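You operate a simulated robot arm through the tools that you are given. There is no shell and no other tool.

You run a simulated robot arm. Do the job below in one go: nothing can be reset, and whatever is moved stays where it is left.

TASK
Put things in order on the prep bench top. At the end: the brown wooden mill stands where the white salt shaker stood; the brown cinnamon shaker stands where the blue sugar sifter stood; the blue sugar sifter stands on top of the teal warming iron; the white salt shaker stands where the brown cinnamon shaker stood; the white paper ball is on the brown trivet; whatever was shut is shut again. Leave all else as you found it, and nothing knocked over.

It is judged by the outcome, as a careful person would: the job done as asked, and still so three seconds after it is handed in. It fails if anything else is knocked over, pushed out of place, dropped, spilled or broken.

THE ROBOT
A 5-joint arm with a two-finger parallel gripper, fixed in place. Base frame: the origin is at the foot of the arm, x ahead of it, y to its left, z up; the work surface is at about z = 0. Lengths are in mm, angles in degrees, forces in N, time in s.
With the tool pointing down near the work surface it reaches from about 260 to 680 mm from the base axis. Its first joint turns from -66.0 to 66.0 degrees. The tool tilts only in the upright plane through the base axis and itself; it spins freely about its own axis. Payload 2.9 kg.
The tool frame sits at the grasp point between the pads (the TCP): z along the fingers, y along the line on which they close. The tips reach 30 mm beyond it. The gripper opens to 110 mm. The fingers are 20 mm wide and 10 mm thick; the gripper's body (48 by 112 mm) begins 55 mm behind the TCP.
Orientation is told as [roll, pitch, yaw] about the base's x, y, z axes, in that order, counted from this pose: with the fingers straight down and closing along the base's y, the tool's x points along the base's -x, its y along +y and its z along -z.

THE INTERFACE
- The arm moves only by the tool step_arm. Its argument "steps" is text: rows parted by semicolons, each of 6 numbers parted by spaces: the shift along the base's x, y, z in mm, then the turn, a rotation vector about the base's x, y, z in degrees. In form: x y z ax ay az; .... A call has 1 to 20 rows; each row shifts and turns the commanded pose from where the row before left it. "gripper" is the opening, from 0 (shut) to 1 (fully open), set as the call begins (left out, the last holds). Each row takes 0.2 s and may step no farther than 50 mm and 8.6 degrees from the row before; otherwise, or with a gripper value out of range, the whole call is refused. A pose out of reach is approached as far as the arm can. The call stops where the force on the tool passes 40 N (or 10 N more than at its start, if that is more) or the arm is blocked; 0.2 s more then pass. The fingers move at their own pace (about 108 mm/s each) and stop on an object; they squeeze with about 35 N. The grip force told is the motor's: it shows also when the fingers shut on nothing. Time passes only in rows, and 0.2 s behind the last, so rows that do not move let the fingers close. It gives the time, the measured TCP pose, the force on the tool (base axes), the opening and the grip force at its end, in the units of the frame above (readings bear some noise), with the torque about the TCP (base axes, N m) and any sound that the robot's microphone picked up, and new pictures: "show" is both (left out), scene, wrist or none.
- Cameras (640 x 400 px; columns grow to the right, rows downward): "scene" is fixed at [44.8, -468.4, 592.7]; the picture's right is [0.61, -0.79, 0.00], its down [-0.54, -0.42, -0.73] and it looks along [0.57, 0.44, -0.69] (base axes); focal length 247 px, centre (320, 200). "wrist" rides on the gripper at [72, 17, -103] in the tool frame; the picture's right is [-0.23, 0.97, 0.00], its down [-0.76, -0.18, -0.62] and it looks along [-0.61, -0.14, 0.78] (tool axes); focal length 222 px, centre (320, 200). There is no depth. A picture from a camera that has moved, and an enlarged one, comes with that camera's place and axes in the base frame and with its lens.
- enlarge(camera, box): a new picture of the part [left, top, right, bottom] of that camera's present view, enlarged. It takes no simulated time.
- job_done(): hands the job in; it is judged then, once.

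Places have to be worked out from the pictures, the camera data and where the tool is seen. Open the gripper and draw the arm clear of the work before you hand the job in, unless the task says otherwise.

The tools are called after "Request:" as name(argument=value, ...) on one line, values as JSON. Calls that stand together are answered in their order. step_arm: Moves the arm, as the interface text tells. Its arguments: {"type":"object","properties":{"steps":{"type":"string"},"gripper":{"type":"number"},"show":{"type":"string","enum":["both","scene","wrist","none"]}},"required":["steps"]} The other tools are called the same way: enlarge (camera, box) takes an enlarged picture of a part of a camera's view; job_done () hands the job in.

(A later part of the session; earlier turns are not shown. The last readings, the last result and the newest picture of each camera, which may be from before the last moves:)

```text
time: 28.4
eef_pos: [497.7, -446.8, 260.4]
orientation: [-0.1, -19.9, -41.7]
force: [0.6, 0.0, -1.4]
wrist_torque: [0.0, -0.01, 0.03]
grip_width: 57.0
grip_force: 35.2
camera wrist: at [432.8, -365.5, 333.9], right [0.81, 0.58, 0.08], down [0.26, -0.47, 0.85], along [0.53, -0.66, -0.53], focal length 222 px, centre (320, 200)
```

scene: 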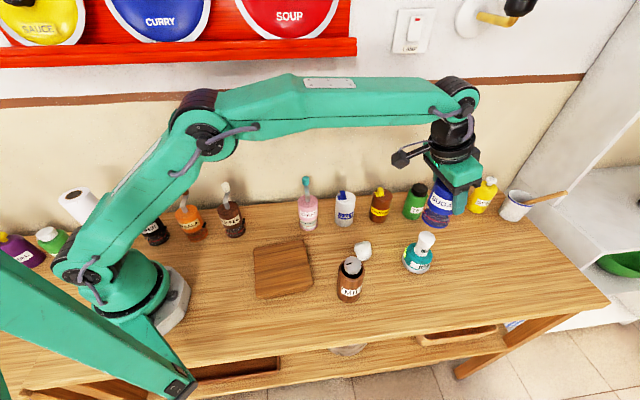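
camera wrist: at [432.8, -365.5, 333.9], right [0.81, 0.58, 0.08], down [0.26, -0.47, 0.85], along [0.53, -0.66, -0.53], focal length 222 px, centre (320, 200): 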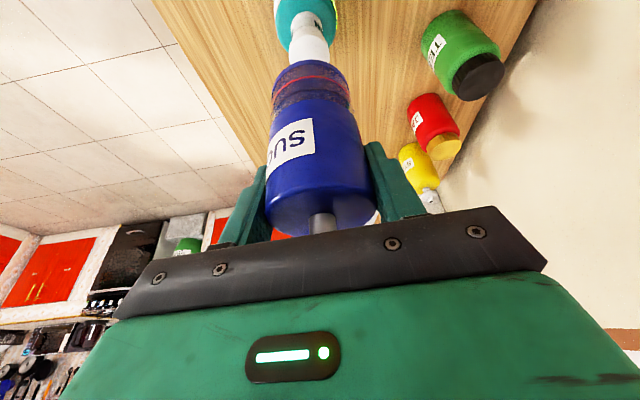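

Now above the iron. I enlarge both views to align the sifter's base with the iron top.

Request:
enlarge(camera="scene", box=[390, 160, 490, 280])

Request:
enlarge(camera="wrist", box=[240, 0, 400, 240])

```text
3.33 times, centred on (440, 220) of scene
camera zoom: at [44.8, -468.4, 592.7], right [0.61, -0.79, 0.0], down [-0.54, -0.42, -0.73], along [0.57, 0.44, -0.69], focal length 825 px, centre (-80, 133)
```

zoom: 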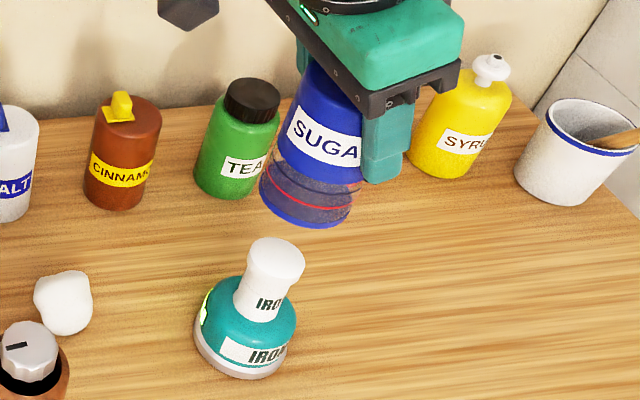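

```text
1.67 times, centred on (320, 120) of wrist
camera zoom: at [432.8, -365.5, 333.9], right [0.81, 0.58, 0.08], down [0.26, -0.47, 0.85], along [0.53, -0.66, -0.53], focal length 370 px, centre (320, 333)
```

zoom: 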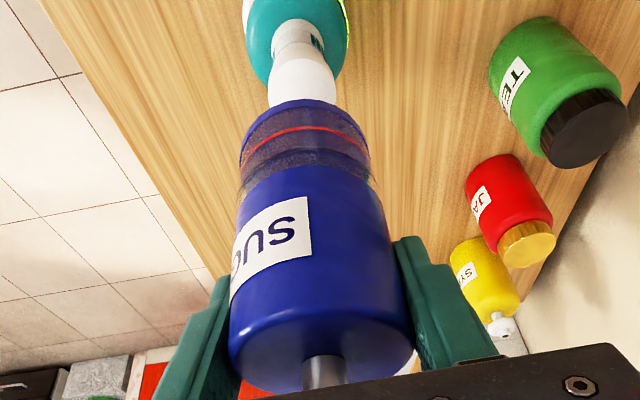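

Request:
enlarge(camera="scene", box=[410, 175, 465, 250])

Request:
enlarge(camera="wrist", box=[250, 0, 390, 100])

```text
5.33 times, centred on (438, 212) of scene
camera zoom: at [44.8, -468.4, 592.7], right [0.61, -0.79, 0.0], down [-0.54, -0.42, -0.73], along [0.57, 0.44, -0.69], focal length 1320 px, centre (-307, 133)
```

zoom: 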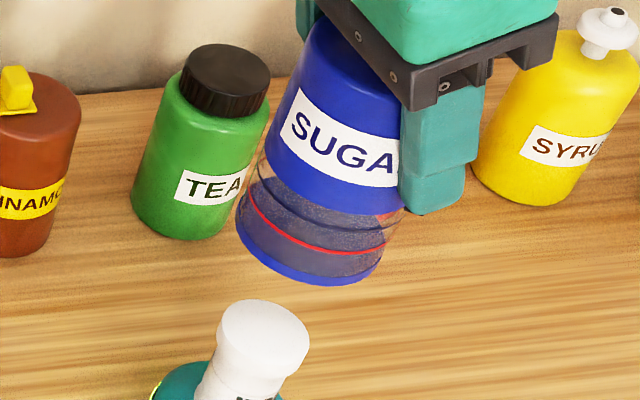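

```text
4.00 times, centred on (320, 50) of wrist
camera zoom: at [432.8, -365.5, 333.9], right [0.81, 0.58, 0.08], down [0.26, -0.47, 0.85], along [0.53, -0.66, -0.53], focal length 888 px, centre (320, 800)
```

zoom: 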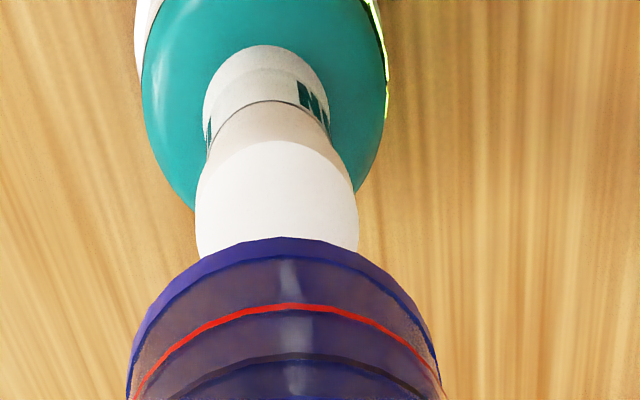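

The sifter is aligned tangentially and the iron is a few mm further out. I nudge (+4,-2.4) and lower slowly to just above the iron top.

Request:
step_arm(steps="2 -1.2 0 0 0 0; 2.2 -1.2 0 0 0 0; 0 0 -5 0 0 0; 0 0 -9 0 0 0; 0 0 -11 0 0 0; 0 0 -11 0 0 0; 0 0 -9 0 0 0; 0 0 -6 0 0 0; 0 0 -3 0 0 0; 0 0 0 0 0 0", show="both")

Request:
enlarge(camera="scene", box=[390, 200, 470, 290])

Request:
enlarge(camera="wrist", box=[250, 0, 390, 100])

```text
time: 30.6
eef_pos: [502.7, -447.8, 205.1]
orientation: [0.0, -20.1, -41.7]
force: [0.2, -0.2, -1.7]
wrist_torque: [-0.04, 0.0, -0.04]
grip_width: 57.1
grip_force: 35.2
camera wrist: at [437.0, -366.8, 279.2], right [0.81, 0.59, 0.08], down [0.26, -0.47, 0.85], along [0.53, -0.66, -0.53], focal length 222 px, centre (320, 200)
```

scene: 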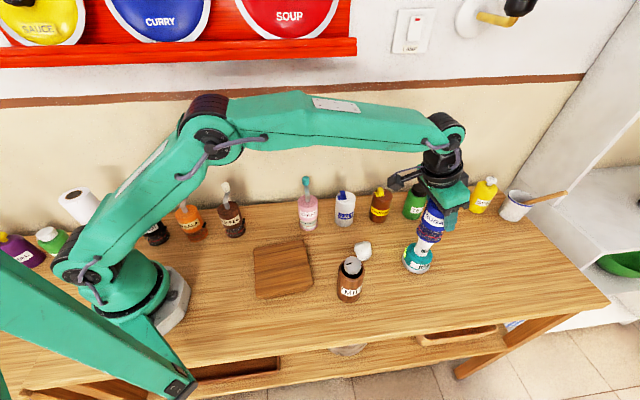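
wrist: 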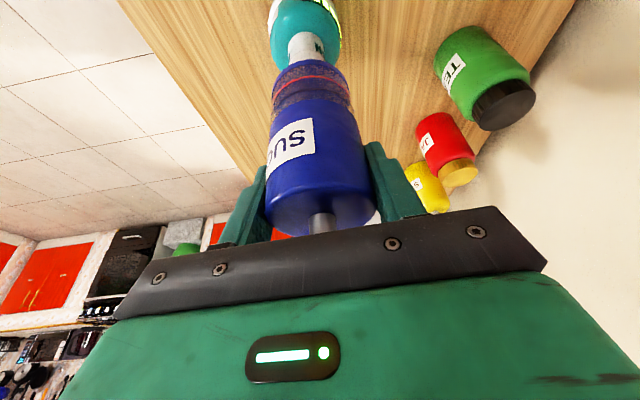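

```text
4.44 times, centred on (430, 245) of scene
camera zoom: at [44.8, -468.4, 592.7], right [0.61, -0.79, 0.0], down [-0.54, -0.42, -0.73], along [0.57, 0.44, -0.69], focal length 1100 px, centre (-169, 0)
```

zoom: 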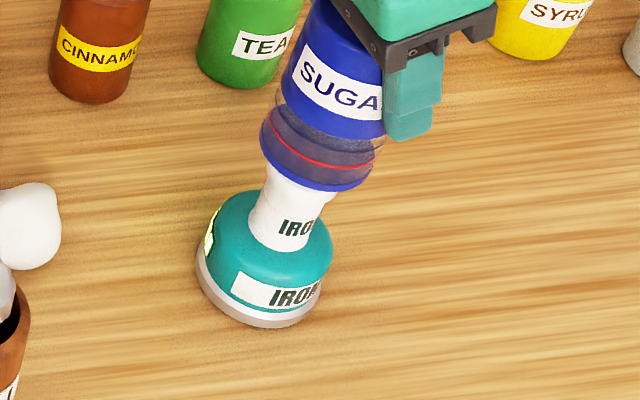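

```text
4.00 times, centred on (320, 50) of wrist
camera zoom: at [437.0, -366.8, 279.2], right [0.81, 0.59, 0.08], down [0.26, -0.47, 0.85], along [0.53, -0.66, -0.53], focal length 888 px, centre (320, 800)
```

zoom: 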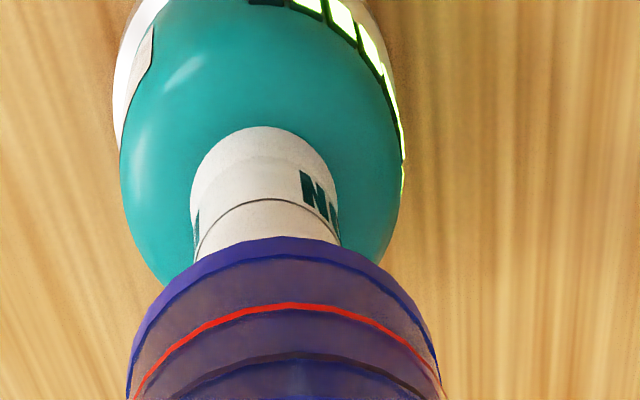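

The sifter's base hovers about 10 mm above the iron top, within 3 mm of centre. I nudge (-1.3,-1.5) and lower in 2 mm rows until contact shows.

Request:
step_arm(steps="-1.3 -1.5 -2 0 0 0; 0 0 -2 0 0 0; 0 0 -2 0 0 0; 0 0 -1.5 0 0 0; 0 0 0 0 0 0", show="none")

```text
time: 31.8
eef_pos: [502.2, -448.9, 197.9]
orientation: [0.0, -20.0, -41.7]
force: [0.2, 0.4, -1.1]
wrist_torque: [-0.04, 0.0, 0.02]
grip_width: 57.5
grip_force: 35.5
```

Request:
step_arm(steps="0 0 -1.5 0 0 0; 0 0 -1 0 0 0; 0 0 0 0 0 0", show="scene")

Request:
enlarge(camera="scene", box=[390, 200, 470, 290])

```text
time: 32.6
eef_pos: [501.4, -449.0, 196.4]
orientation: [-0.1, -20.1, -41.7]
force: [-0.4, -0.5, -1.3]
wrist_torque: [0.0, -0.02, 0.02]
grip_width: 57.0
grip_force: 35.3
```

scene: 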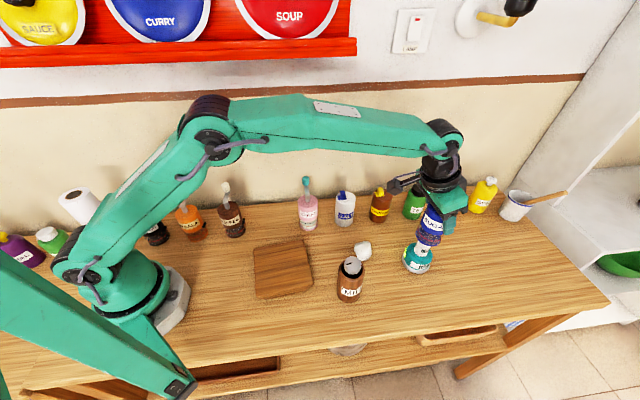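

```text
4.44 times, centred on (430, 245) of scene
camera zoom: at [44.8, -468.4, 592.7], right [0.61, -0.79, 0.0], down [-0.54, -0.42, -0.73], along [0.57, 0.44, -0.69], focal length 1100 px, centre (-169, 0)
```

zoom: 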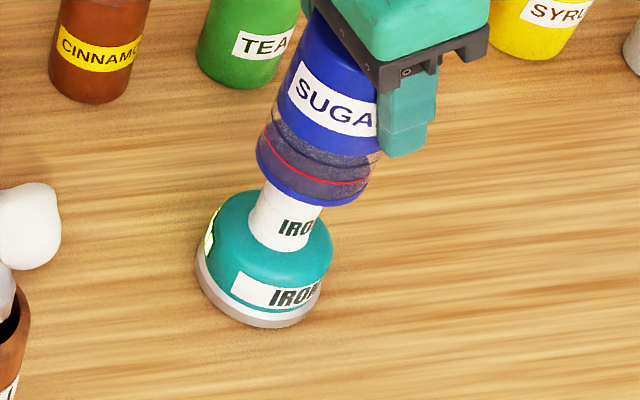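

No contact yet; I keep lowering in 1 mm rows.

Request:
step_arm(steps="0 0 -1 0 0 0; 0 0 -1 0 0 0; 0 0 0 0 0 0", show="none")

Request:
step_arm(steps="0 0 -1 0 0 0; 0 0 -0.7 0 0 0; 0 0 0 0 0 0", show="none")

```text
time: 33.4
eef_pos: [502.0, -449.9, 196.8]
orientation: [-0.2, -20.2, -41.7]
force: [-2.3, 2.7, 12.9]
wrist_torque: [0.36, 0.09, 0.03]
grip_width: 57.0
grip_force: 34.6
```

```text
time: 34.2
eef_pos: [501.8, -449.7, 195.1]
orientation: [-0.1, -20.4, -41.6]
force: [0.6, -0.6, 23.5]
wrist_torque: [0.15, -0.11, 0.05]
grip_width: 57.1
grip_force: 34.3
```

Contact is clear (23 N). I back up a little so the load is near zero before letting go.

Request:
step_arm(steps="0 0 1 0 0 0; 0 0 0.8 0 0 0; 0 0 0 0 0 0", show="both")

Request:
enlarge(camera="scene", box=[390, 200, 470, 290])

Request:
enlarge(camera="wrist", box=[250, 0, 390, 100])

```text
time: 35.0
eef_pos: [500.7, -448.8, 194.6]
orientation: [-0.1, -20.1, -41.7]
force: [6.9, -2.1, 15.5]
wrist_torque: [-0.2, -0.71, 0.02]
grip_width: 57.5
grip_force: 35.2
camera wrist: at [435.4, -368.4, 268.0], right [0.81, 0.59, 0.08], down [0.26, -0.46, 0.85], along [0.53, -0.66, -0.52], focal length 222 px, centre (320, 200)
```

scene: 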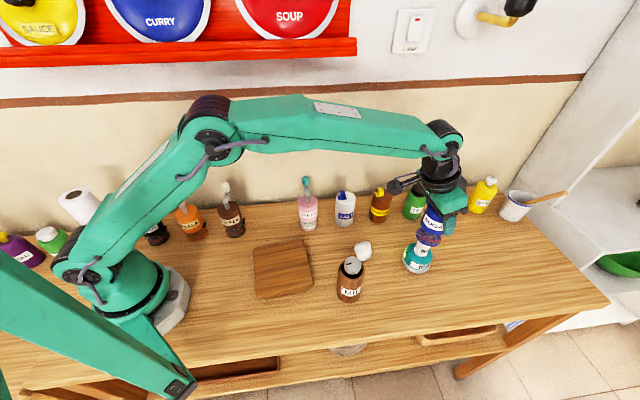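
wrist: 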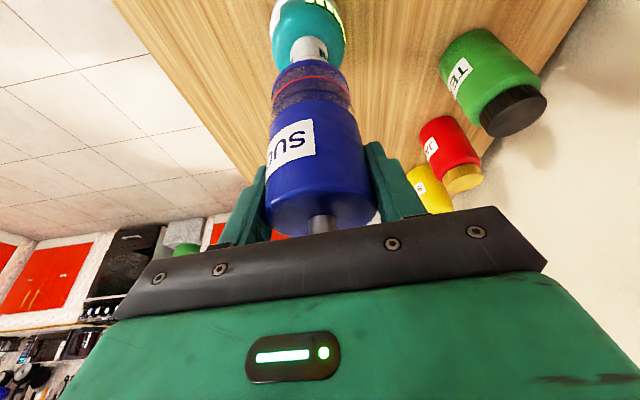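

```text
4.44 times, centred on (430, 245) of scene
camera zoom: at [44.7, -468.3, 592.8], right [0.61, -0.79, 0.0], down [-0.54, -0.42, -0.73], along [0.57, 0.44, -0.69], focal length 1100 px, centre (-169, 0)
```

zoom: 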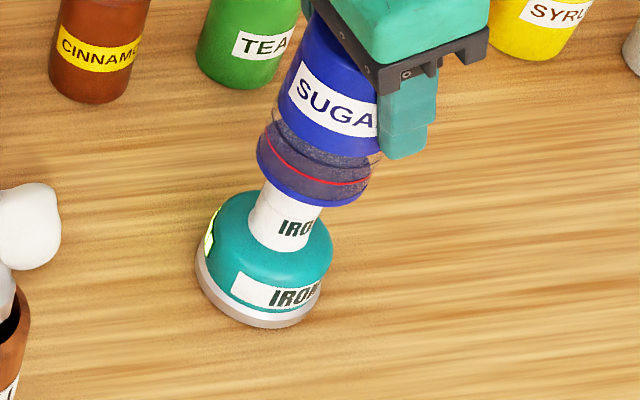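

```text
4.00 times, centred on (320, 50) of wrist
camera zoom: at [435.4, -368.4, 268.0], right [0.81, 0.59, 0.08], down [0.26, -0.46, 0.85], along [0.53, -0.66, -0.52], focal length 888 px, centre (320, 800)
```

zoom: 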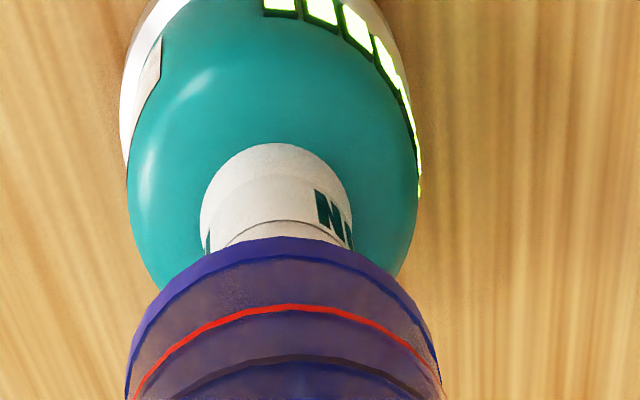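

Still 15 N of load; I ease up a bit more.

Request:
step_arm(steps="0 0 0.8 0 0 0; 0 0 0 0 0 0", show="none")

```text
time: 35.6
eef_pos: [500.8, -449.8, 195.1]
orientation: [0.0, -19.9, -41.7]
force: [3.9, 0.3, 14.6]
wrist_torque: [-0.03, -0.51, 0.04]
grip_width: 57.2
grip_force: 34.9
```

Request:
step_arm(steps="0 0 0.8 0 0 0; 0 0 0 0 0 0", show="none")

Request:
step_arm(steps="0 0 0.6 0 0 0; 0 0 0 0 0 0", show="none")

```text
time: 36.2
eef_pos: [500.7, -449.5, 195.4]
orientation: [-0.2, -20.0, -41.8]
force: [3.5, 1.5, 8.3]
wrist_torque: [0.11, -0.42, 0.03]
grip_width: 57.3
grip_force: 34.9
```

```text
time: 36.8
eef_pos: [499.7, -450.2, 195.5]
orientation: [-0.1, -19.8, -41.7]
force: [0.4, 0.6, 2.1]
wrist_torque: [0.04, -0.11, 0.04]
grip_width: 57.2
grip_force: 35.5
```

Load is down to about 2 N, so the sifter is resting on the iron. I open the fingers and look.

Request:
step_arm(steps="0 0 0 0 0 0; 0 0 0 0 0 0; 0 0 0 0 0 0", gripper=0.8, show="both")

Request:
enlarge(camera="scene", box=[390, 180, 470, 290])

```text
time: 37.6
eef_pos: [499.5, -451.3, 197.4]
orientation: [0.0, -20.0, -41.7]
force: [-0.7, 0.3, -0.3]
wrist_torque: [0.02, 0.0, 0.0]
grip_width: 88.0
grip_force: 0.1
camera wrist: at [434.5, -369.4, 269.7], right [0.81, 0.58, 0.08], down [0.26, -0.47, 0.85], along [0.53, -0.66, -0.53], focal length 222 px, centre (320, 200)
```

scene: 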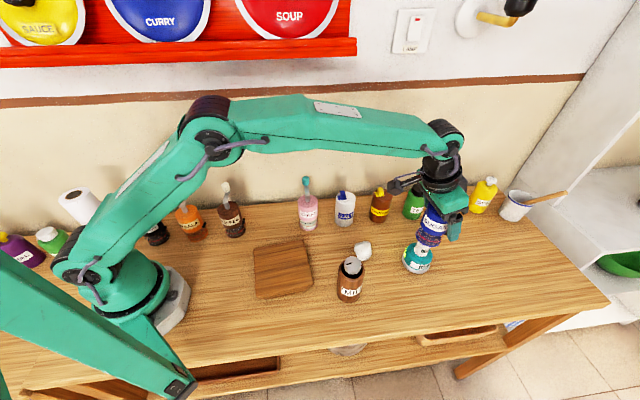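
wrist: 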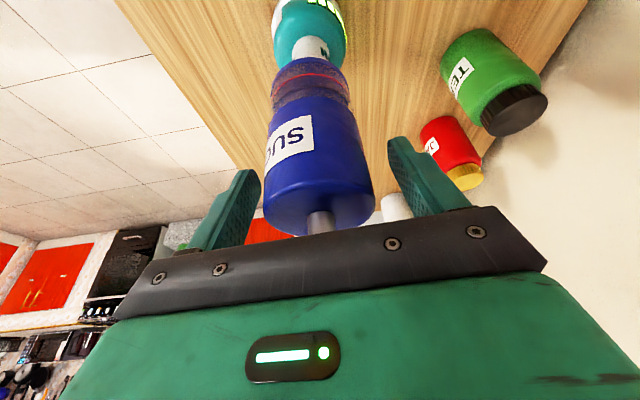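

```text
3.64 times, centred on (430, 235) of scene
camera zoom: at [44.8, -468.4, 592.7], right [0.61, -0.79, 0.0], down [-0.54, -0.42, -0.73], along [0.57, 0.44, -0.69], focal length 900 px, centre (-80, 73)
```

zoom: 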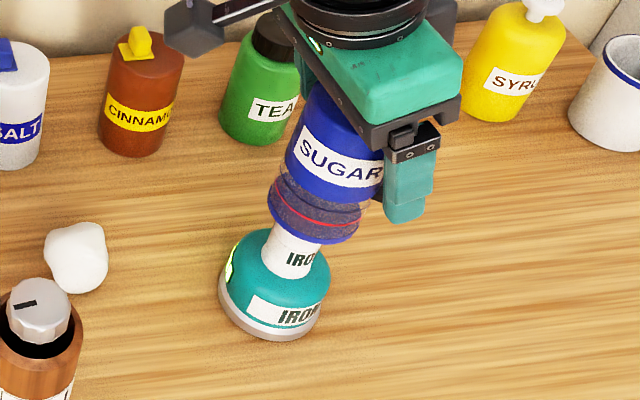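

The sifter stands squarely on the iron. I withdraw backward along the tool axis, slowly at first.

Request:
step_arm(steps="-1.3 1.2 4.7 0 0 0; -2.5 2.3 9.4 0 0 0; -5.1 4.6 18.8 0 0 0; -7.6 6.9 28.2 0 0 0; -7.6 6.9 28.2 0 0 0; -7.6 6.9 28.2 0 0 0; -6 6 25 0 0 0; 0 0 0 0 0 0", show="both")

Request:
enlarge(camera="scene", box=[390, 160, 470, 290])

Request:
enlarge(camera="wrist", box=[220, 20, 420, 200])

```text
time: 39.4
eef_pos: [462.6, -415.9, 340.9]
orientation: [-0.1, -20.0, -41.8]
force: [0.5, -0.1, -0.8]
wrist_torque: [0.0, -0.04, 0.0]
grip_width: 88.1
grip_force: 0.1
camera wrist: at [396.9, -334.9, 412.9], right [0.81, 0.58, 0.08], down [0.26, -0.47, 0.85], along [0.53, -0.66, -0.53], focal length 222 px, centre (320, 200)
```

scene: 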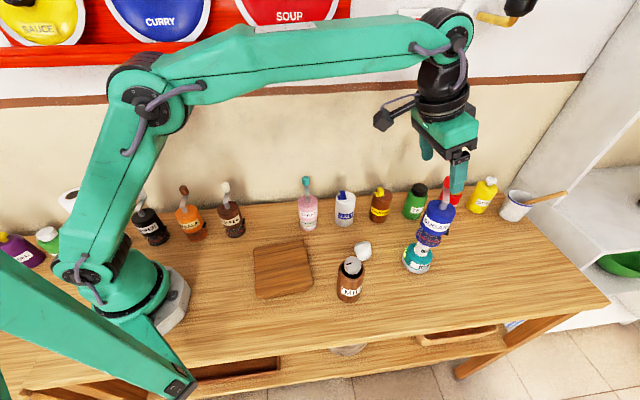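
wrist: 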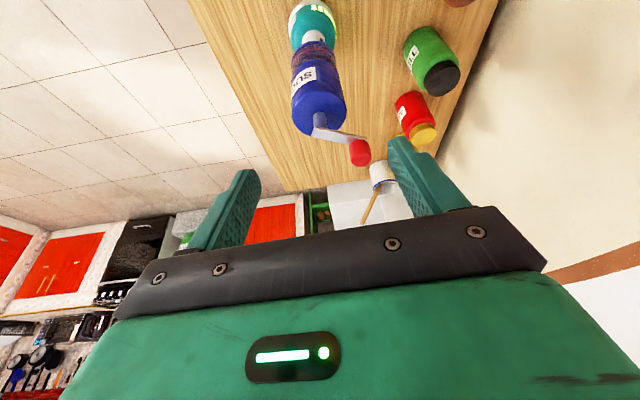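

```text
3.08 times, centred on (430, 225) of scene
camera zoom: at [44.8, -468.4, 592.7], right [0.61, -0.79, 0.0], down [-0.54, -0.42, -0.73], along [0.57, 0.44, -0.69], focal length 761 px, centre (-18, 123)
```

zoom: 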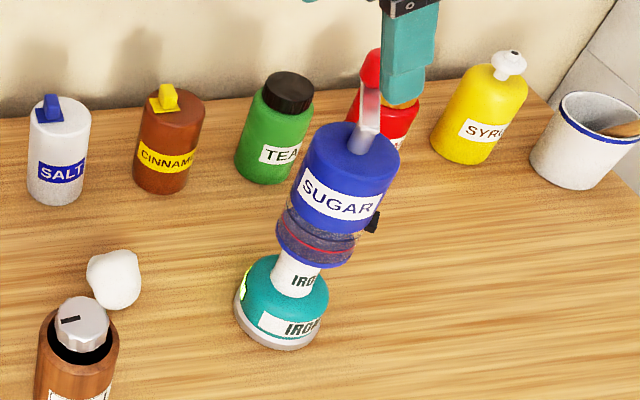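

```text
2.22 times, centred on (320, 110) of wrist
camera zoom: at [396.9, -334.9, 412.9], right [0.81, 0.58, 0.08], down [0.26, -0.47, 0.85], along [0.53, -0.66, -0.53], focal length 494 px, centre (320, 400)
```

zoom: 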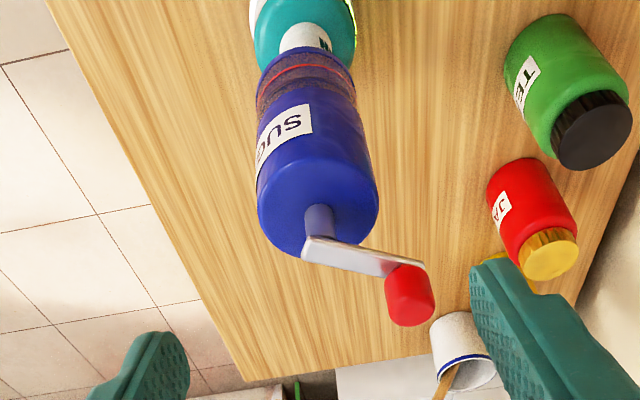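

The sifter stands upright and centred on the iron, crank untouched. Now the cinnamon shaker; I enlarge it and the salt for precise positions, and check the trivet.

Request:
enlarge(camera="scene", box=[355, 175, 405, 235])

Request:
enlarge(camera="scene", box=[240, 230, 330, 305])

```text
6.67 times, centred on (380, 205) of scene
camera zoom: at [44.8, -468.4, 592.7], right [0.61, -0.79, 0.0], down [-0.54, -0.42, -0.73], along [0.57, 0.44, -0.69], focal length 1650 px, centre (-80, 167)
```

zoom: 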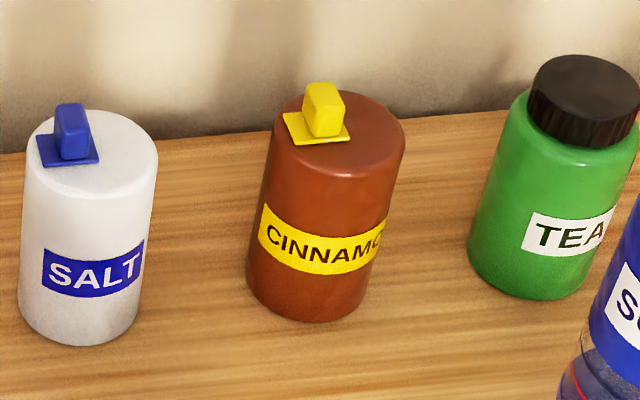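

```text
5.33 times, centred on (285, 268) of scene
camera zoom: at [44.8, -468.4, 592.7], right [0.61, -0.79, 0.0], down [-0.54, -0.42, -0.73], along [0.57, 0.44, -0.69], focal length 1320 px, centre (507, -160)
```

zoom: 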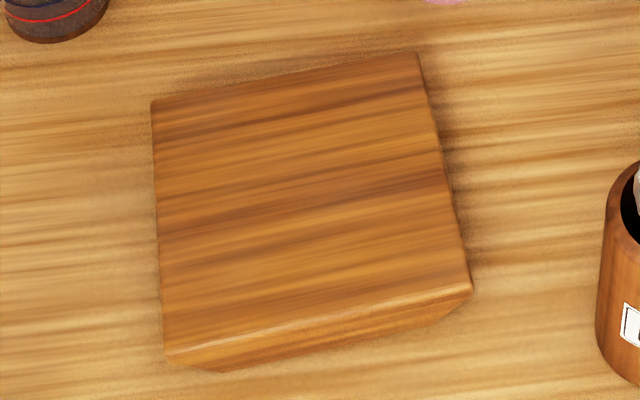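

Cinnamon is at (591.5,-283) with top z≈96 and lid nub to z≈118; salt at (511.5,-204). I reduce the tilt to 10° and swing over to a point above the cinnamon.

Request:
step_arm(steps="0 0 0 3.34 3.72 0; 0 0 0 3.34 3.72 0; 15.3 16.3 0 0 0 2.05; 14.8 16.7 0 0 0 2.05; 14.2 17.3 0 0 0 2.05; 13.5 17.7 -15 0 0 2.05; 13.0 18.3 -20 0 0 2.05; 12.3 18.8 -20 0 0 2.05; 11.7 19.3 -22 0 0 2.05; 10.6 19.7 -22 0 0 2.04; 0 0 0 0 0 0", gripper=0.8, show="both")

Request:
enlarge(camera="wrist", box=[220, 20, 420, 220])

```text
time: 41.8
eef_pos: [569.0, -269.8, 242.7]
orientation: [0.0, -10.1, -25.3]
force: [0.6, 0.6, -0.5]
wrist_torque: [0.04, 0.03, -0.01]
grip_width: 87.6
grip_force: 0.0
camera wrist: at [494.9, -216.4, 332.2], right [0.62, 0.79, 0.04], down [0.5, -0.43, 0.75], along [0.6, -0.44, -0.66], focal length 222 px, centre (320, 200)
```

scene: 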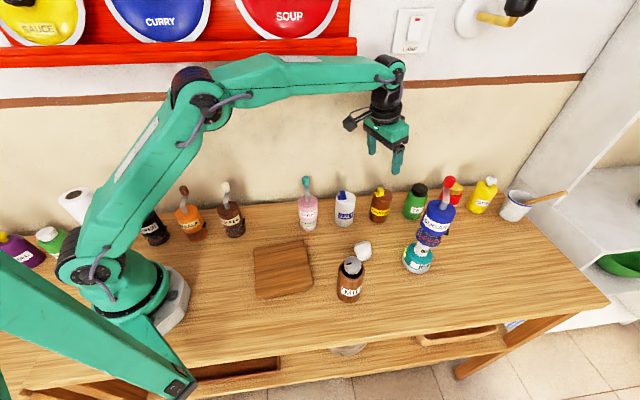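
wrist: 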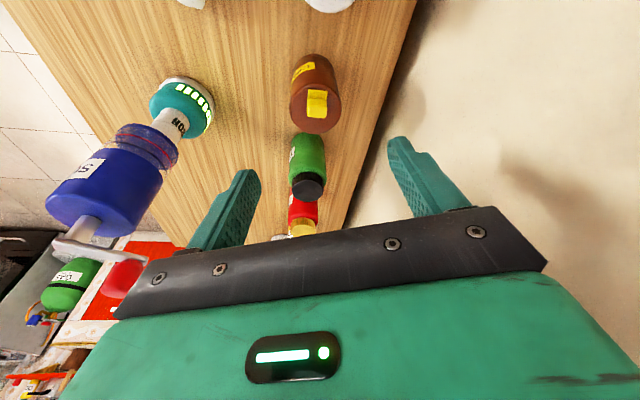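

```text
2.00 times, centred on (320, 120) of wrist
camera zoom: at [494.9, -216.4, 332.2], right [0.62, 0.79, 0.04], down [0.5, -0.43, 0.75], along [0.6, -0.44, -0.66], focal length 444 px, centre (320, 360)
```

zoom: 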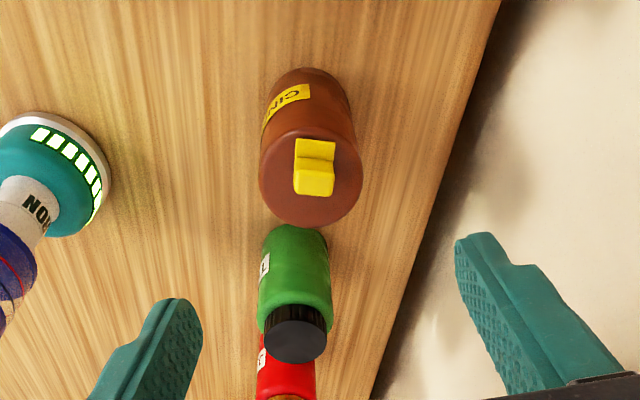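

The wrist view puts the cinnamon at (589,-285), agreeing with the scene. I descend with the gripper open around it to TCP z≈74.

Request:
step_arm(steps="3.6 -2.3 -28 0 0 -0.15; 3.6 -2.3 -28 0 0 -0.13; 3.6 -2.3 -28 0 0 0; 3.6 -2.3 -28 0 0 0; 3.6 -2.3 -28 0 0 0; 3.5 -2.2 -28 0 0 0; 0 0 0 0 0 0", show="both")

```text
time: 43.4
eef_pos: [590.8, -282.7, 71.0]
orientation: [0.0, -10.1, -25.6]
force: [0.0, 0.5, 0.2]
wrist_torque: [0.02, 0.0, -0.01]
grip_width: 87.9
grip_force: 0.1
camera wrist: at [517.3, -229.6, 161.2], right [0.62, 0.78, 0.04], down [0.5, -0.44, 0.75], along [0.6, -0.44, -0.66], focal length 222 px, centre (320, 200)
```

scene: 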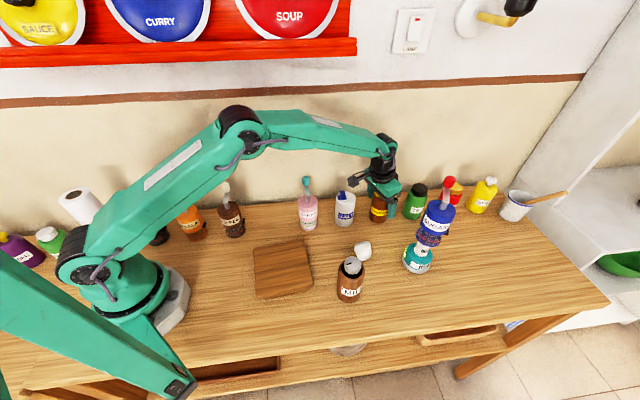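
wrist: 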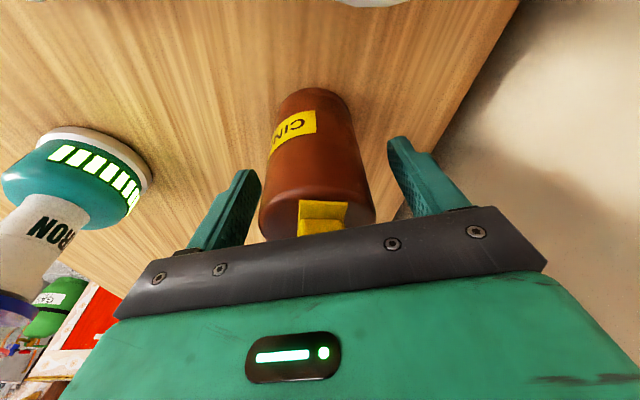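

Centred and no contact force. I close the gripper on the cinnamon and lift just a few mm to test the hold.

Request:
step_arm(steps="0 0 0 0 0 0; 0 0 0 0 0 0; 0 0 0 0 0 0", gripper=0, show="wrist")

Request:
step_arm(steps="0 0 2 0 0 0; 0 0 3 0 0 0; 0 0 3 0 0 0; 0 0 0 0 0 0", show="wrist")

```text
time: 44.2
eef_pos: [590.4, -283.4, 71.2]
orientation: [0.0, -10.0, -25.6]
force: [0.1, -0.6, -0.1]
wrist_torque: [-0.03, -0.01, 0.01]
grip_width: 57.2
grip_force: 34.6
camera wrist: at [517.2, -229.6, 161.5], right [0.62, 0.78, 0.04], down [0.5, -0.44, 0.75], along [0.6, -0.44, -0.66], focal length 222 px, centre (320, 200)
```

wrist: 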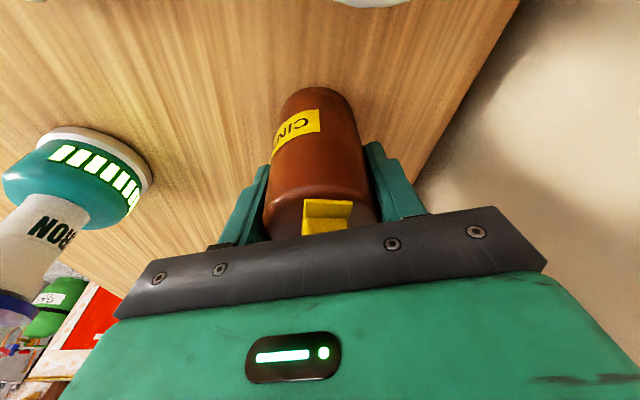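

```text
time: 45.2
eef_pos: [589.9, -283.2, 78.3]
orientation: [0.0, -10.0, -25.6]
force: [0.0, -0.3, -1.9]
wrist_torque: [-0.02, -0.01, 0.02]
grip_width: 57.3
grip_force: 35.0
camera wrist: at [517.3, -230.7, 169.7], right [0.62, 0.78, 0.04], down [0.5, -0.44, 0.75], along [0.6, -0.44, -0.66], focal length 222 px, centre (320, 200)
```

wrist: 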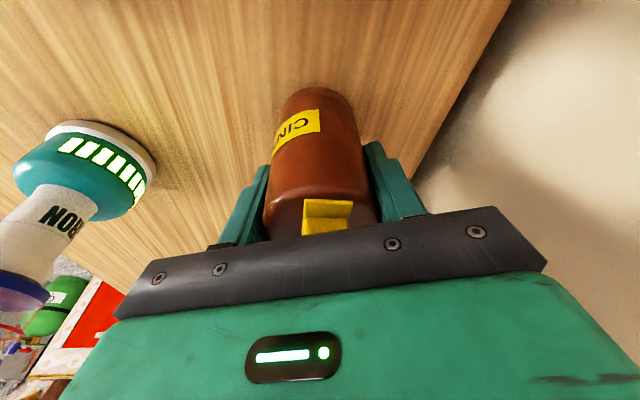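

Held without slipping. I lift with a gentle ramp to z≈245.

Request:
step_arm(steps="0 0 4 0 0 0; 0 0 6 0 0 0; 0 0 9 0 0 0; 0 0 12 0 0 0; 0 0 14 0 0 0; 0 0 16 0 0 0; 0 0 16 0 0 0; 0 0 16 0 0 0; 0 0 16 0 0 0; 0 0 16 0 0 0; 0 0 14 0 0 0; 0 0 12 0 0 0; 0 0 9 0 0 0; 0 0 6 0 0 0; 0 0 3 0 0 0; 0 0 0 0 0 0", show="both")

```text
time: 48.6
eef_pos: [590.2, -283.1, 248.0]
orientation: [0.0, -10.0, -25.5]
force: [0.1, 0.7, -1.4]
wrist_torque: [0.01, 0.02, -0.05]
grip_width: 57.3
grip_force: 35.0
camera wrist: at [517.2, -231.0, 339.0], right [0.62, 0.78, 0.04], down [0.5, -0.44, 0.75], along [0.6, -0.44, -0.66], focal length 222 px, centre (320, 200)
```

scene: 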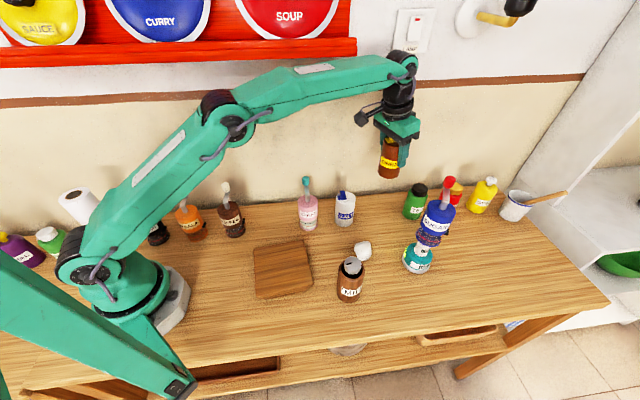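
wrist: 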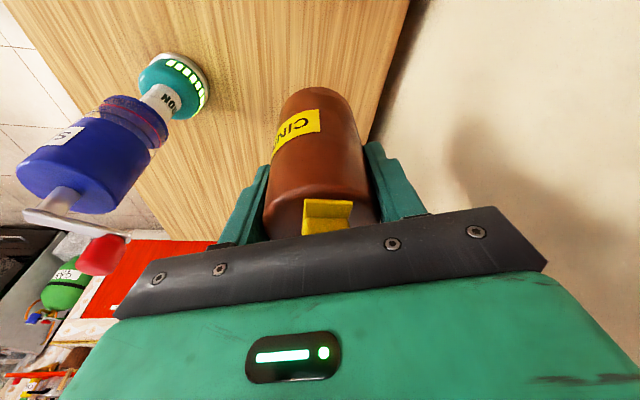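

Steady. I carry the cinnamon along a smooth spiral to above the sugar's old place (350.5,-46.5).

Request:
step_arm(steps="-3.0 5.6 0 0 0 0.308; -6.4 10.6 0 0 0 0.615; -9.8 15.6 0 0 0 0.922; -11.4 16.9 0 0 0 1.025; -11.8 16.4 0 0 0 1.025; -12.2 15.8 0 0 0 1.025; -12.6 15.4 0 0 0 1.025; -12.9 14.8 0 0 0 1.025; -13.3 14.4 0 0 0 1.025; -13.7 13.8 0 0 0 1.025; -13.9 13.2 0 0 0 1.025; -14.3 12.7 0 0 0 1.025; -14.6 12.2 0 0 0 1.025; -14.9 11.5 0 0 0 1.025; -15.1 11.1 0 0 0 1.025; -15.4 10.4 0 0 0 1.025; -15.7 9.9 0 0 0 1.025; -14.2 8.4 0 0 0 0.923; -9.7 5.3 0 0 0 0.614; -4.8 2.6 0 0 0 0.308", show="both")

```text
time: 52.8
eef_pos: [350.2, -48.0, 248.1]
orientation: [0.0, -10.0, -7.6]
force: [-0.2, 0.0, -1.4]
wrist_torque: [0.02, -0.01, -0.03]
grip_width: 57.4
grip_force: 34.4
camera wrist: at [265.0, -19.3, 337.9], right [0.35, 0.94, 0.04], down [0.61, -0.26, 0.75], along [0.71, -0.24, -0.66], focal length 222 px, centre (320, 200)
```

scene: 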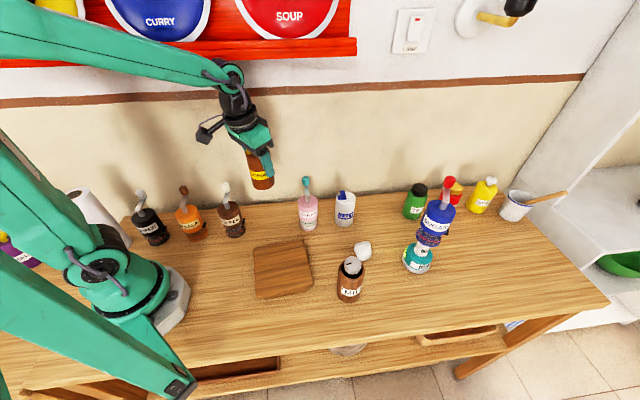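
wrist: 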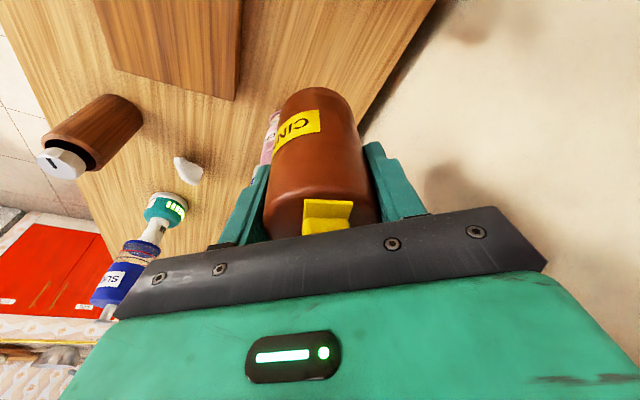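

Over the spot. I lower with a gentle ramp to about 12 mm above the bench.

Request:
step_arm(steps="0.3 1.0 -4 0 0 0; 0 0 -8 0 0 0; 0 0 -12 0 0 0; 0 0 -15 0 0 0; 0 0 -16 0 0 0; 0 0 -16 0 0 0; 0 0 -16 0 0 0; 0 0 -16 0 0 0; 0 0 -16 0 0 0; 0 0 -15 0 0 0; 0 0 -12 0 0 0; 0 0 -9 0 0 0; 0 0 -6 0 0 0; 0 0 -4 0 0 0; 0 0 0 0 0 0", show="both")

Request:
enlarge(camera="scene", box=[220, 160, 340, 250])

```text
time: 56.0
eef_pos: [350.3, -47.0, 83.0]
orientation: [0.0, -10.0, -7.5]
force: [1.0, -0.2, -1.1]
wrist_torque: [-0.02, -0.01, 0.01]
grip_width: 57.3
grip_force: 35.1
camera wrist: at [263.9, -19.3, 173.3], right [0.35, 0.94, 0.04], down [0.61, -0.26, 0.75], along [0.71, -0.24, -0.66], focal length 222 px, centre (320, 200)
```

scene: 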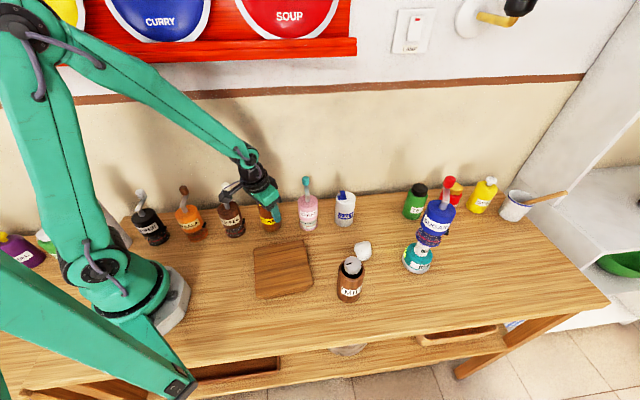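
wrist: 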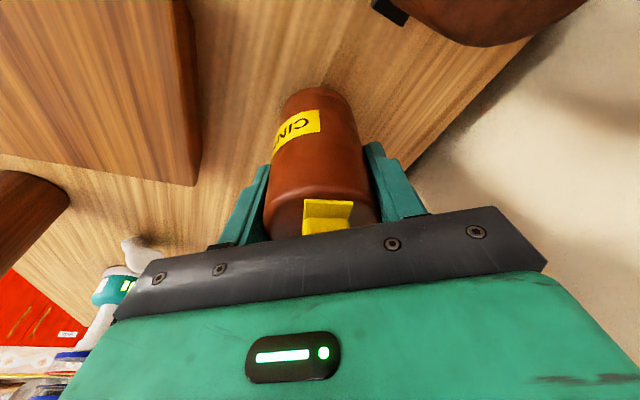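

```text
4.44 times, centred on (280, 205) of scene
camera zoom: at [44.8, -468.4, 592.7], right [0.61, -0.79, 0.0], down [-0.54, -0.42, -0.73], along [0.57, 0.44, -0.69], focal length 1100 px, centre (498, 178)
```

zoom: 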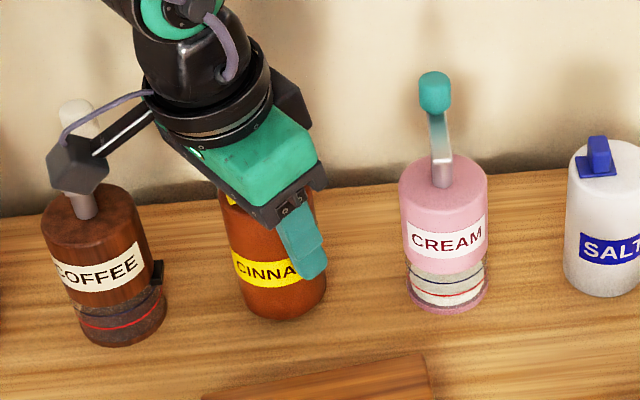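

Cinnamon's base reads (350,-45) — on target. I lower in small rows until it touches the bench.

Request:
step_arm(steps="0 0 -2 0 0 0; 0 0 -2 0 0 0; 0 0 -2 0 0 0; 0 0 -2 0 0 0; 0 0 -1 0 0 0; 0 0 0 0 0 0", show="none")

Request:
step_arm(steps="0 0 -1 0 0 0; 0 0 0 0 0 0", show="none")

```text
time: 57.4
eef_pos: [352.2, -46.8, 75.6]
orientation: [0.0, -10.0, -7.6]
force: [-0.5, -0.7, -1.8]
wrist_torque: [0.02, -0.02, -0.02]
grip_width: 57.1
grip_force: 35.2
```

```text
time: 58.0
eef_pos: [351.2, -47.0, 74.9]
orientation: [-0.1, -10.1, -7.6]
force: [-0.5, -0.8, -1.1]
wrist_torque: [-0.02, 0.0, 0.0]
grip_width: 57.1
grip_force: 34.9
```

Request:
step_arm(steps="0 0 -1 0 0 0; 0 0 0 0 0 0", show="none")

Request:
step_arm(steps="0 0 -1 0 0 0; 0 0 0 0 0 0", show="none")

```text
time: 58.6
eef_pos: [351.0, -47.0, 72.7]
orientation: [-0.1, -10.0, -7.6]
force: [-0.6, 0.5, -0.8]
wrist_torque: [0.0, -0.02, -0.02]
grip_width: 57.1
grip_force: 35.1
```

```text
time: 59.2
eef_pos: [350.8, -47.3, 71.9]
orientation: [0.0, -9.9, -7.6]
force: [-3.6, -0.5, 8.2]
wrist_torque: [0.0, 0.17, 0.01]
grip_width: 57.3
grip_force: 34.9
```

Touchdown (8 N). I ease 0.6 mm, then open.

Request:
step_arm(steps="0 0 0.6 0 0 0; 0 0 0 0 0 0", show="none")

Request:
step_arm(steps="0 0 0 0 0 0; 0 0 0 0 0 0; 0 0 0 0 0 0", gripper=0.8, show="wrist")

```text
time: 59.8
eef_pos: [350.2, -46.6, 70.4]
orientation: [0.0, -10.2, -7.6]
force: [1.0, -2.2, 5.0]
wrist_torque: [-0.19, 0.03, 0.02]
grip_width: 57.2
grip_force: 35.0
```

```text
time: 60.6
eef_pos: [351.1, -47.4, 70.8]
orientation: [0.0, -10.0, -7.7]
force: [0.0, -0.2, -0.1]
wrist_torque: [0.0, 0.0, 0.01]
grip_width: 87.8
grip_force: 0.1
camera wrist: at [264.4, -18.5, 161.4], right [0.35, 0.94, 0.04], down [0.61, -0.26, 0.75], along [0.71, -0.24, -0.66], focal length 222 px, centre (320, 200)
```

wrist: 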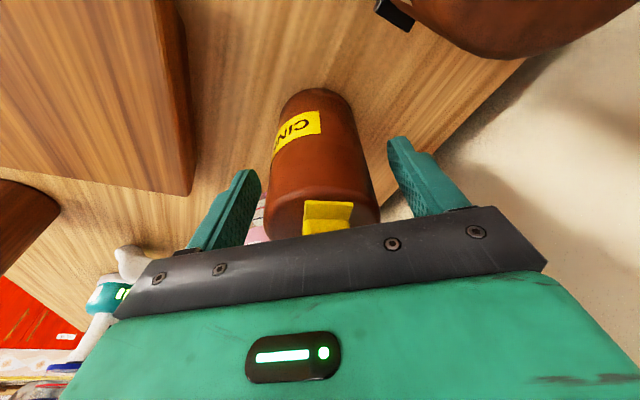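

The cinnamon stands free. I withdraw along the tool axis to about z 225.

Request:
step_arm(steps="-0.9 0.1 5 0 0 0; -1.7 0.2 10 0 0 0; -3.5 0.5 20 0 0 0; -5.2 0.7 30 0 0 0; -5.2 0.7 30 0 0 0; -5.2 0.7 30 0 0 0; -5.2 0.7 30 0 0 0; 0 0 0 0 0 0", show="both")

Request:
enlarge(camera="scene", box=[220, 160, 340, 250])

```text
time: 62.4
eef_pos: [324.8, -45.5, 227.5]
orientation: [-0.1, -10.0, -7.7]
force: [0.0, 0.2, -0.1]
wrist_torque: [0.02, 0.02, 0.01]
grip_width: 88.2
grip_force: 0.0
camera wrist: at [237.0, -17.2, 318.3], right [0.35, 0.94, 0.04], down [0.61, -0.26, 0.75], along [0.71, -0.24, -0.66], focal length 222 px, centre (320, 200)
```

scene: 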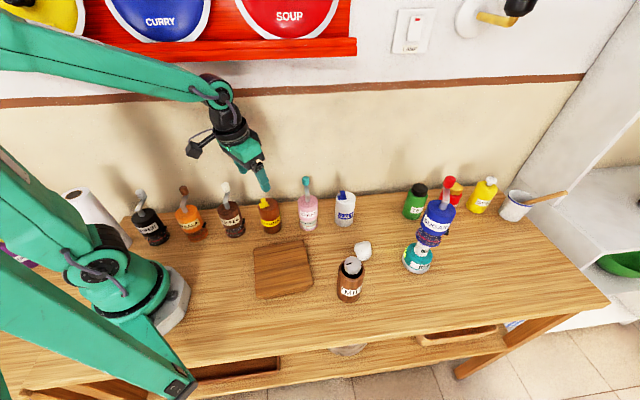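
wrist: 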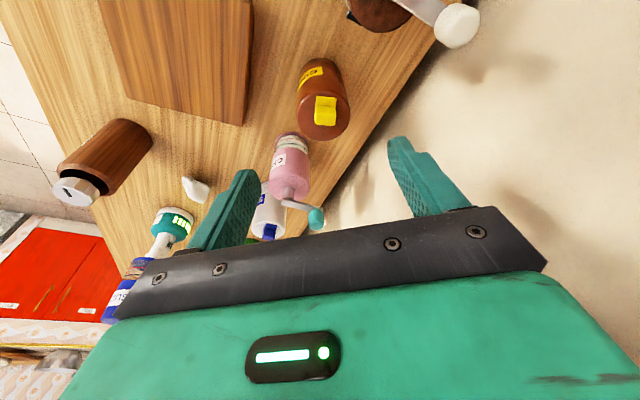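

```text
4.44 times, centred on (280, 205) of scene
camera zoom: at [44.7, -468.4, 592.7], right [0.61, -0.79, 0.0], down [-0.54, -0.42, -0.73], along [0.57, 0.44, -0.69], focal length 1100 px, centre (498, 178)
```

zoom: 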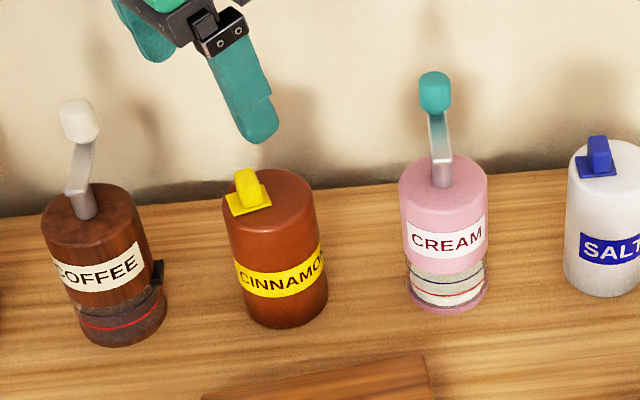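

Cinnamon stands upright in the sugar's old place, within a few mm. Next the salt: I move along a spiral to above (511.5,-204).

Request:
step_arm(steps="22.7 -13.8 0 0 0 -1.756; 21.9 -15.3 0 0 0 -1.756; 21.5 -16.6 0 0 0 -1.756; 20.8 -18.0 0 0 0 -1.756; 19.9 -19.3 0 0 0 -1.756; 19.2 -20.7 0 0 0 -1.756; 18.2 -21.8 0 0 0 -1.756; 17.4 -23.1 0 0 0 -1.756; 0 0 0 0 0 0", show="both")

Request:
enlarge(camera="wrist", box=[240, 20, 400, 180])

```text
time: 64.4
eef_pos: [486.6, -194.5, 225.7]
orientation: [0.0, -10.1, -21.8]
force: [0.6, -0.6, 0.6]
wrist_torque: [0.03, 0.03, 0.01]
grip_width: 88.0
grip_force: 0.0
camera wrist: at [410.3, -145.8, 316.3], right [0.57, 0.82, 0.04], down [0.53, -0.4, 0.75], along [0.63, -0.4, -0.66], focal length 222 px, centre (320, 200)
```

scene: 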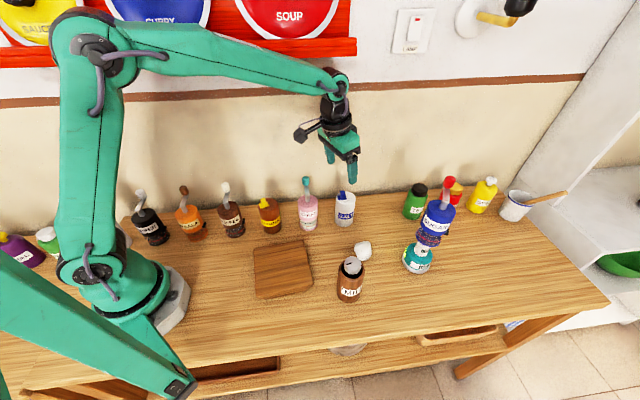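
wrist: 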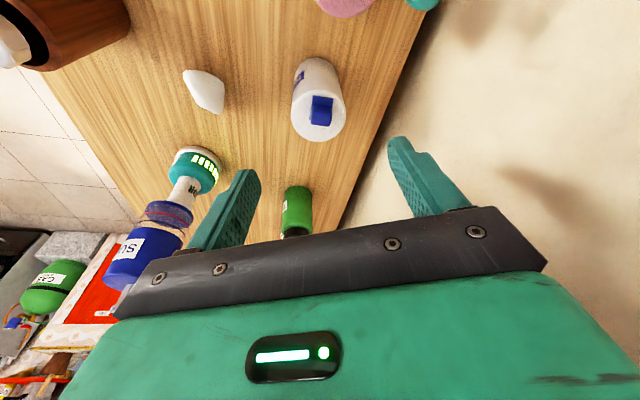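

```text
2.50 times, centred on (320, 100) of wrist
camera zoom: at [410.3, -145.8, 316.3], right [0.57, 0.82, 0.04], down [0.53, -0.4, 0.75], along [0.63, -0.4, -0.66], focal length 555 px, centre (320, 450)
```

zoom: 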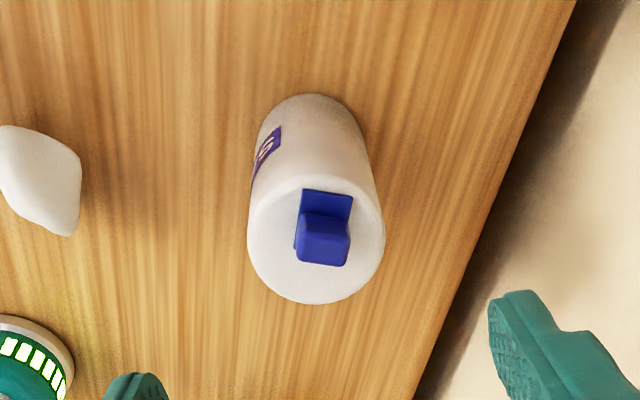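

The wrist view confirms the salt at about (510,-205). I descend around it with the gripper open.

Request:
step_arm(steps="4 -1.7 -25.6 0 0 0; 4 -1.7 -25.6 0 0 0; 4 -1.7 -25.6 0 0 0; 4 -1.7 -25.6 0 0 0; 4.1 -1.6 -25.6 0 0 0; 4.1 -1.6 -25.6 0 0 0; 0 0 0 0 0 0", show="both")

```text
time: 66.0
eef_pos: [509.8, -201.1, 73.6]
orientation: [0.0, -10.1, -21.7]
force: [-0.2, -0.2, 0.3]
wrist_torque: [0.03, -0.02, -0.02]
grip_width: 88.2
grip_force: 0.1
camera wrist: at [432.9, -152.7, 163.4], right [0.57, 0.82, 0.04], down [0.53, -0.4, 0.75], along [0.63, -0.4, -0.66], focal length 222 px, centre (320, 200)
```

scene: 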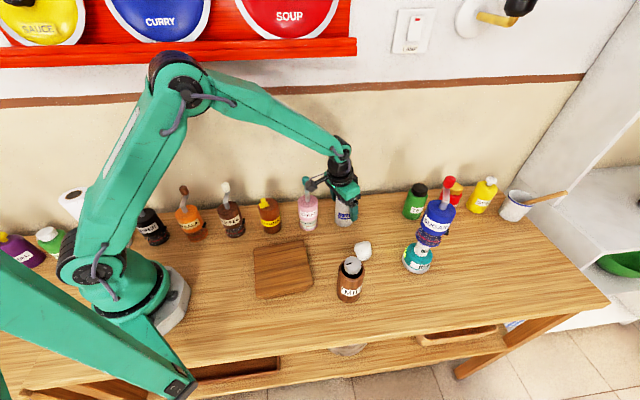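
wrist: 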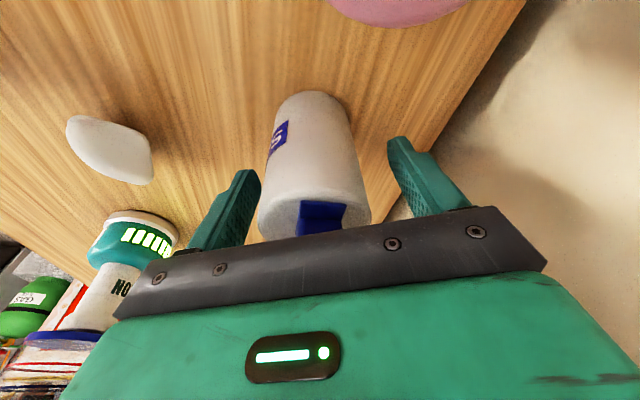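

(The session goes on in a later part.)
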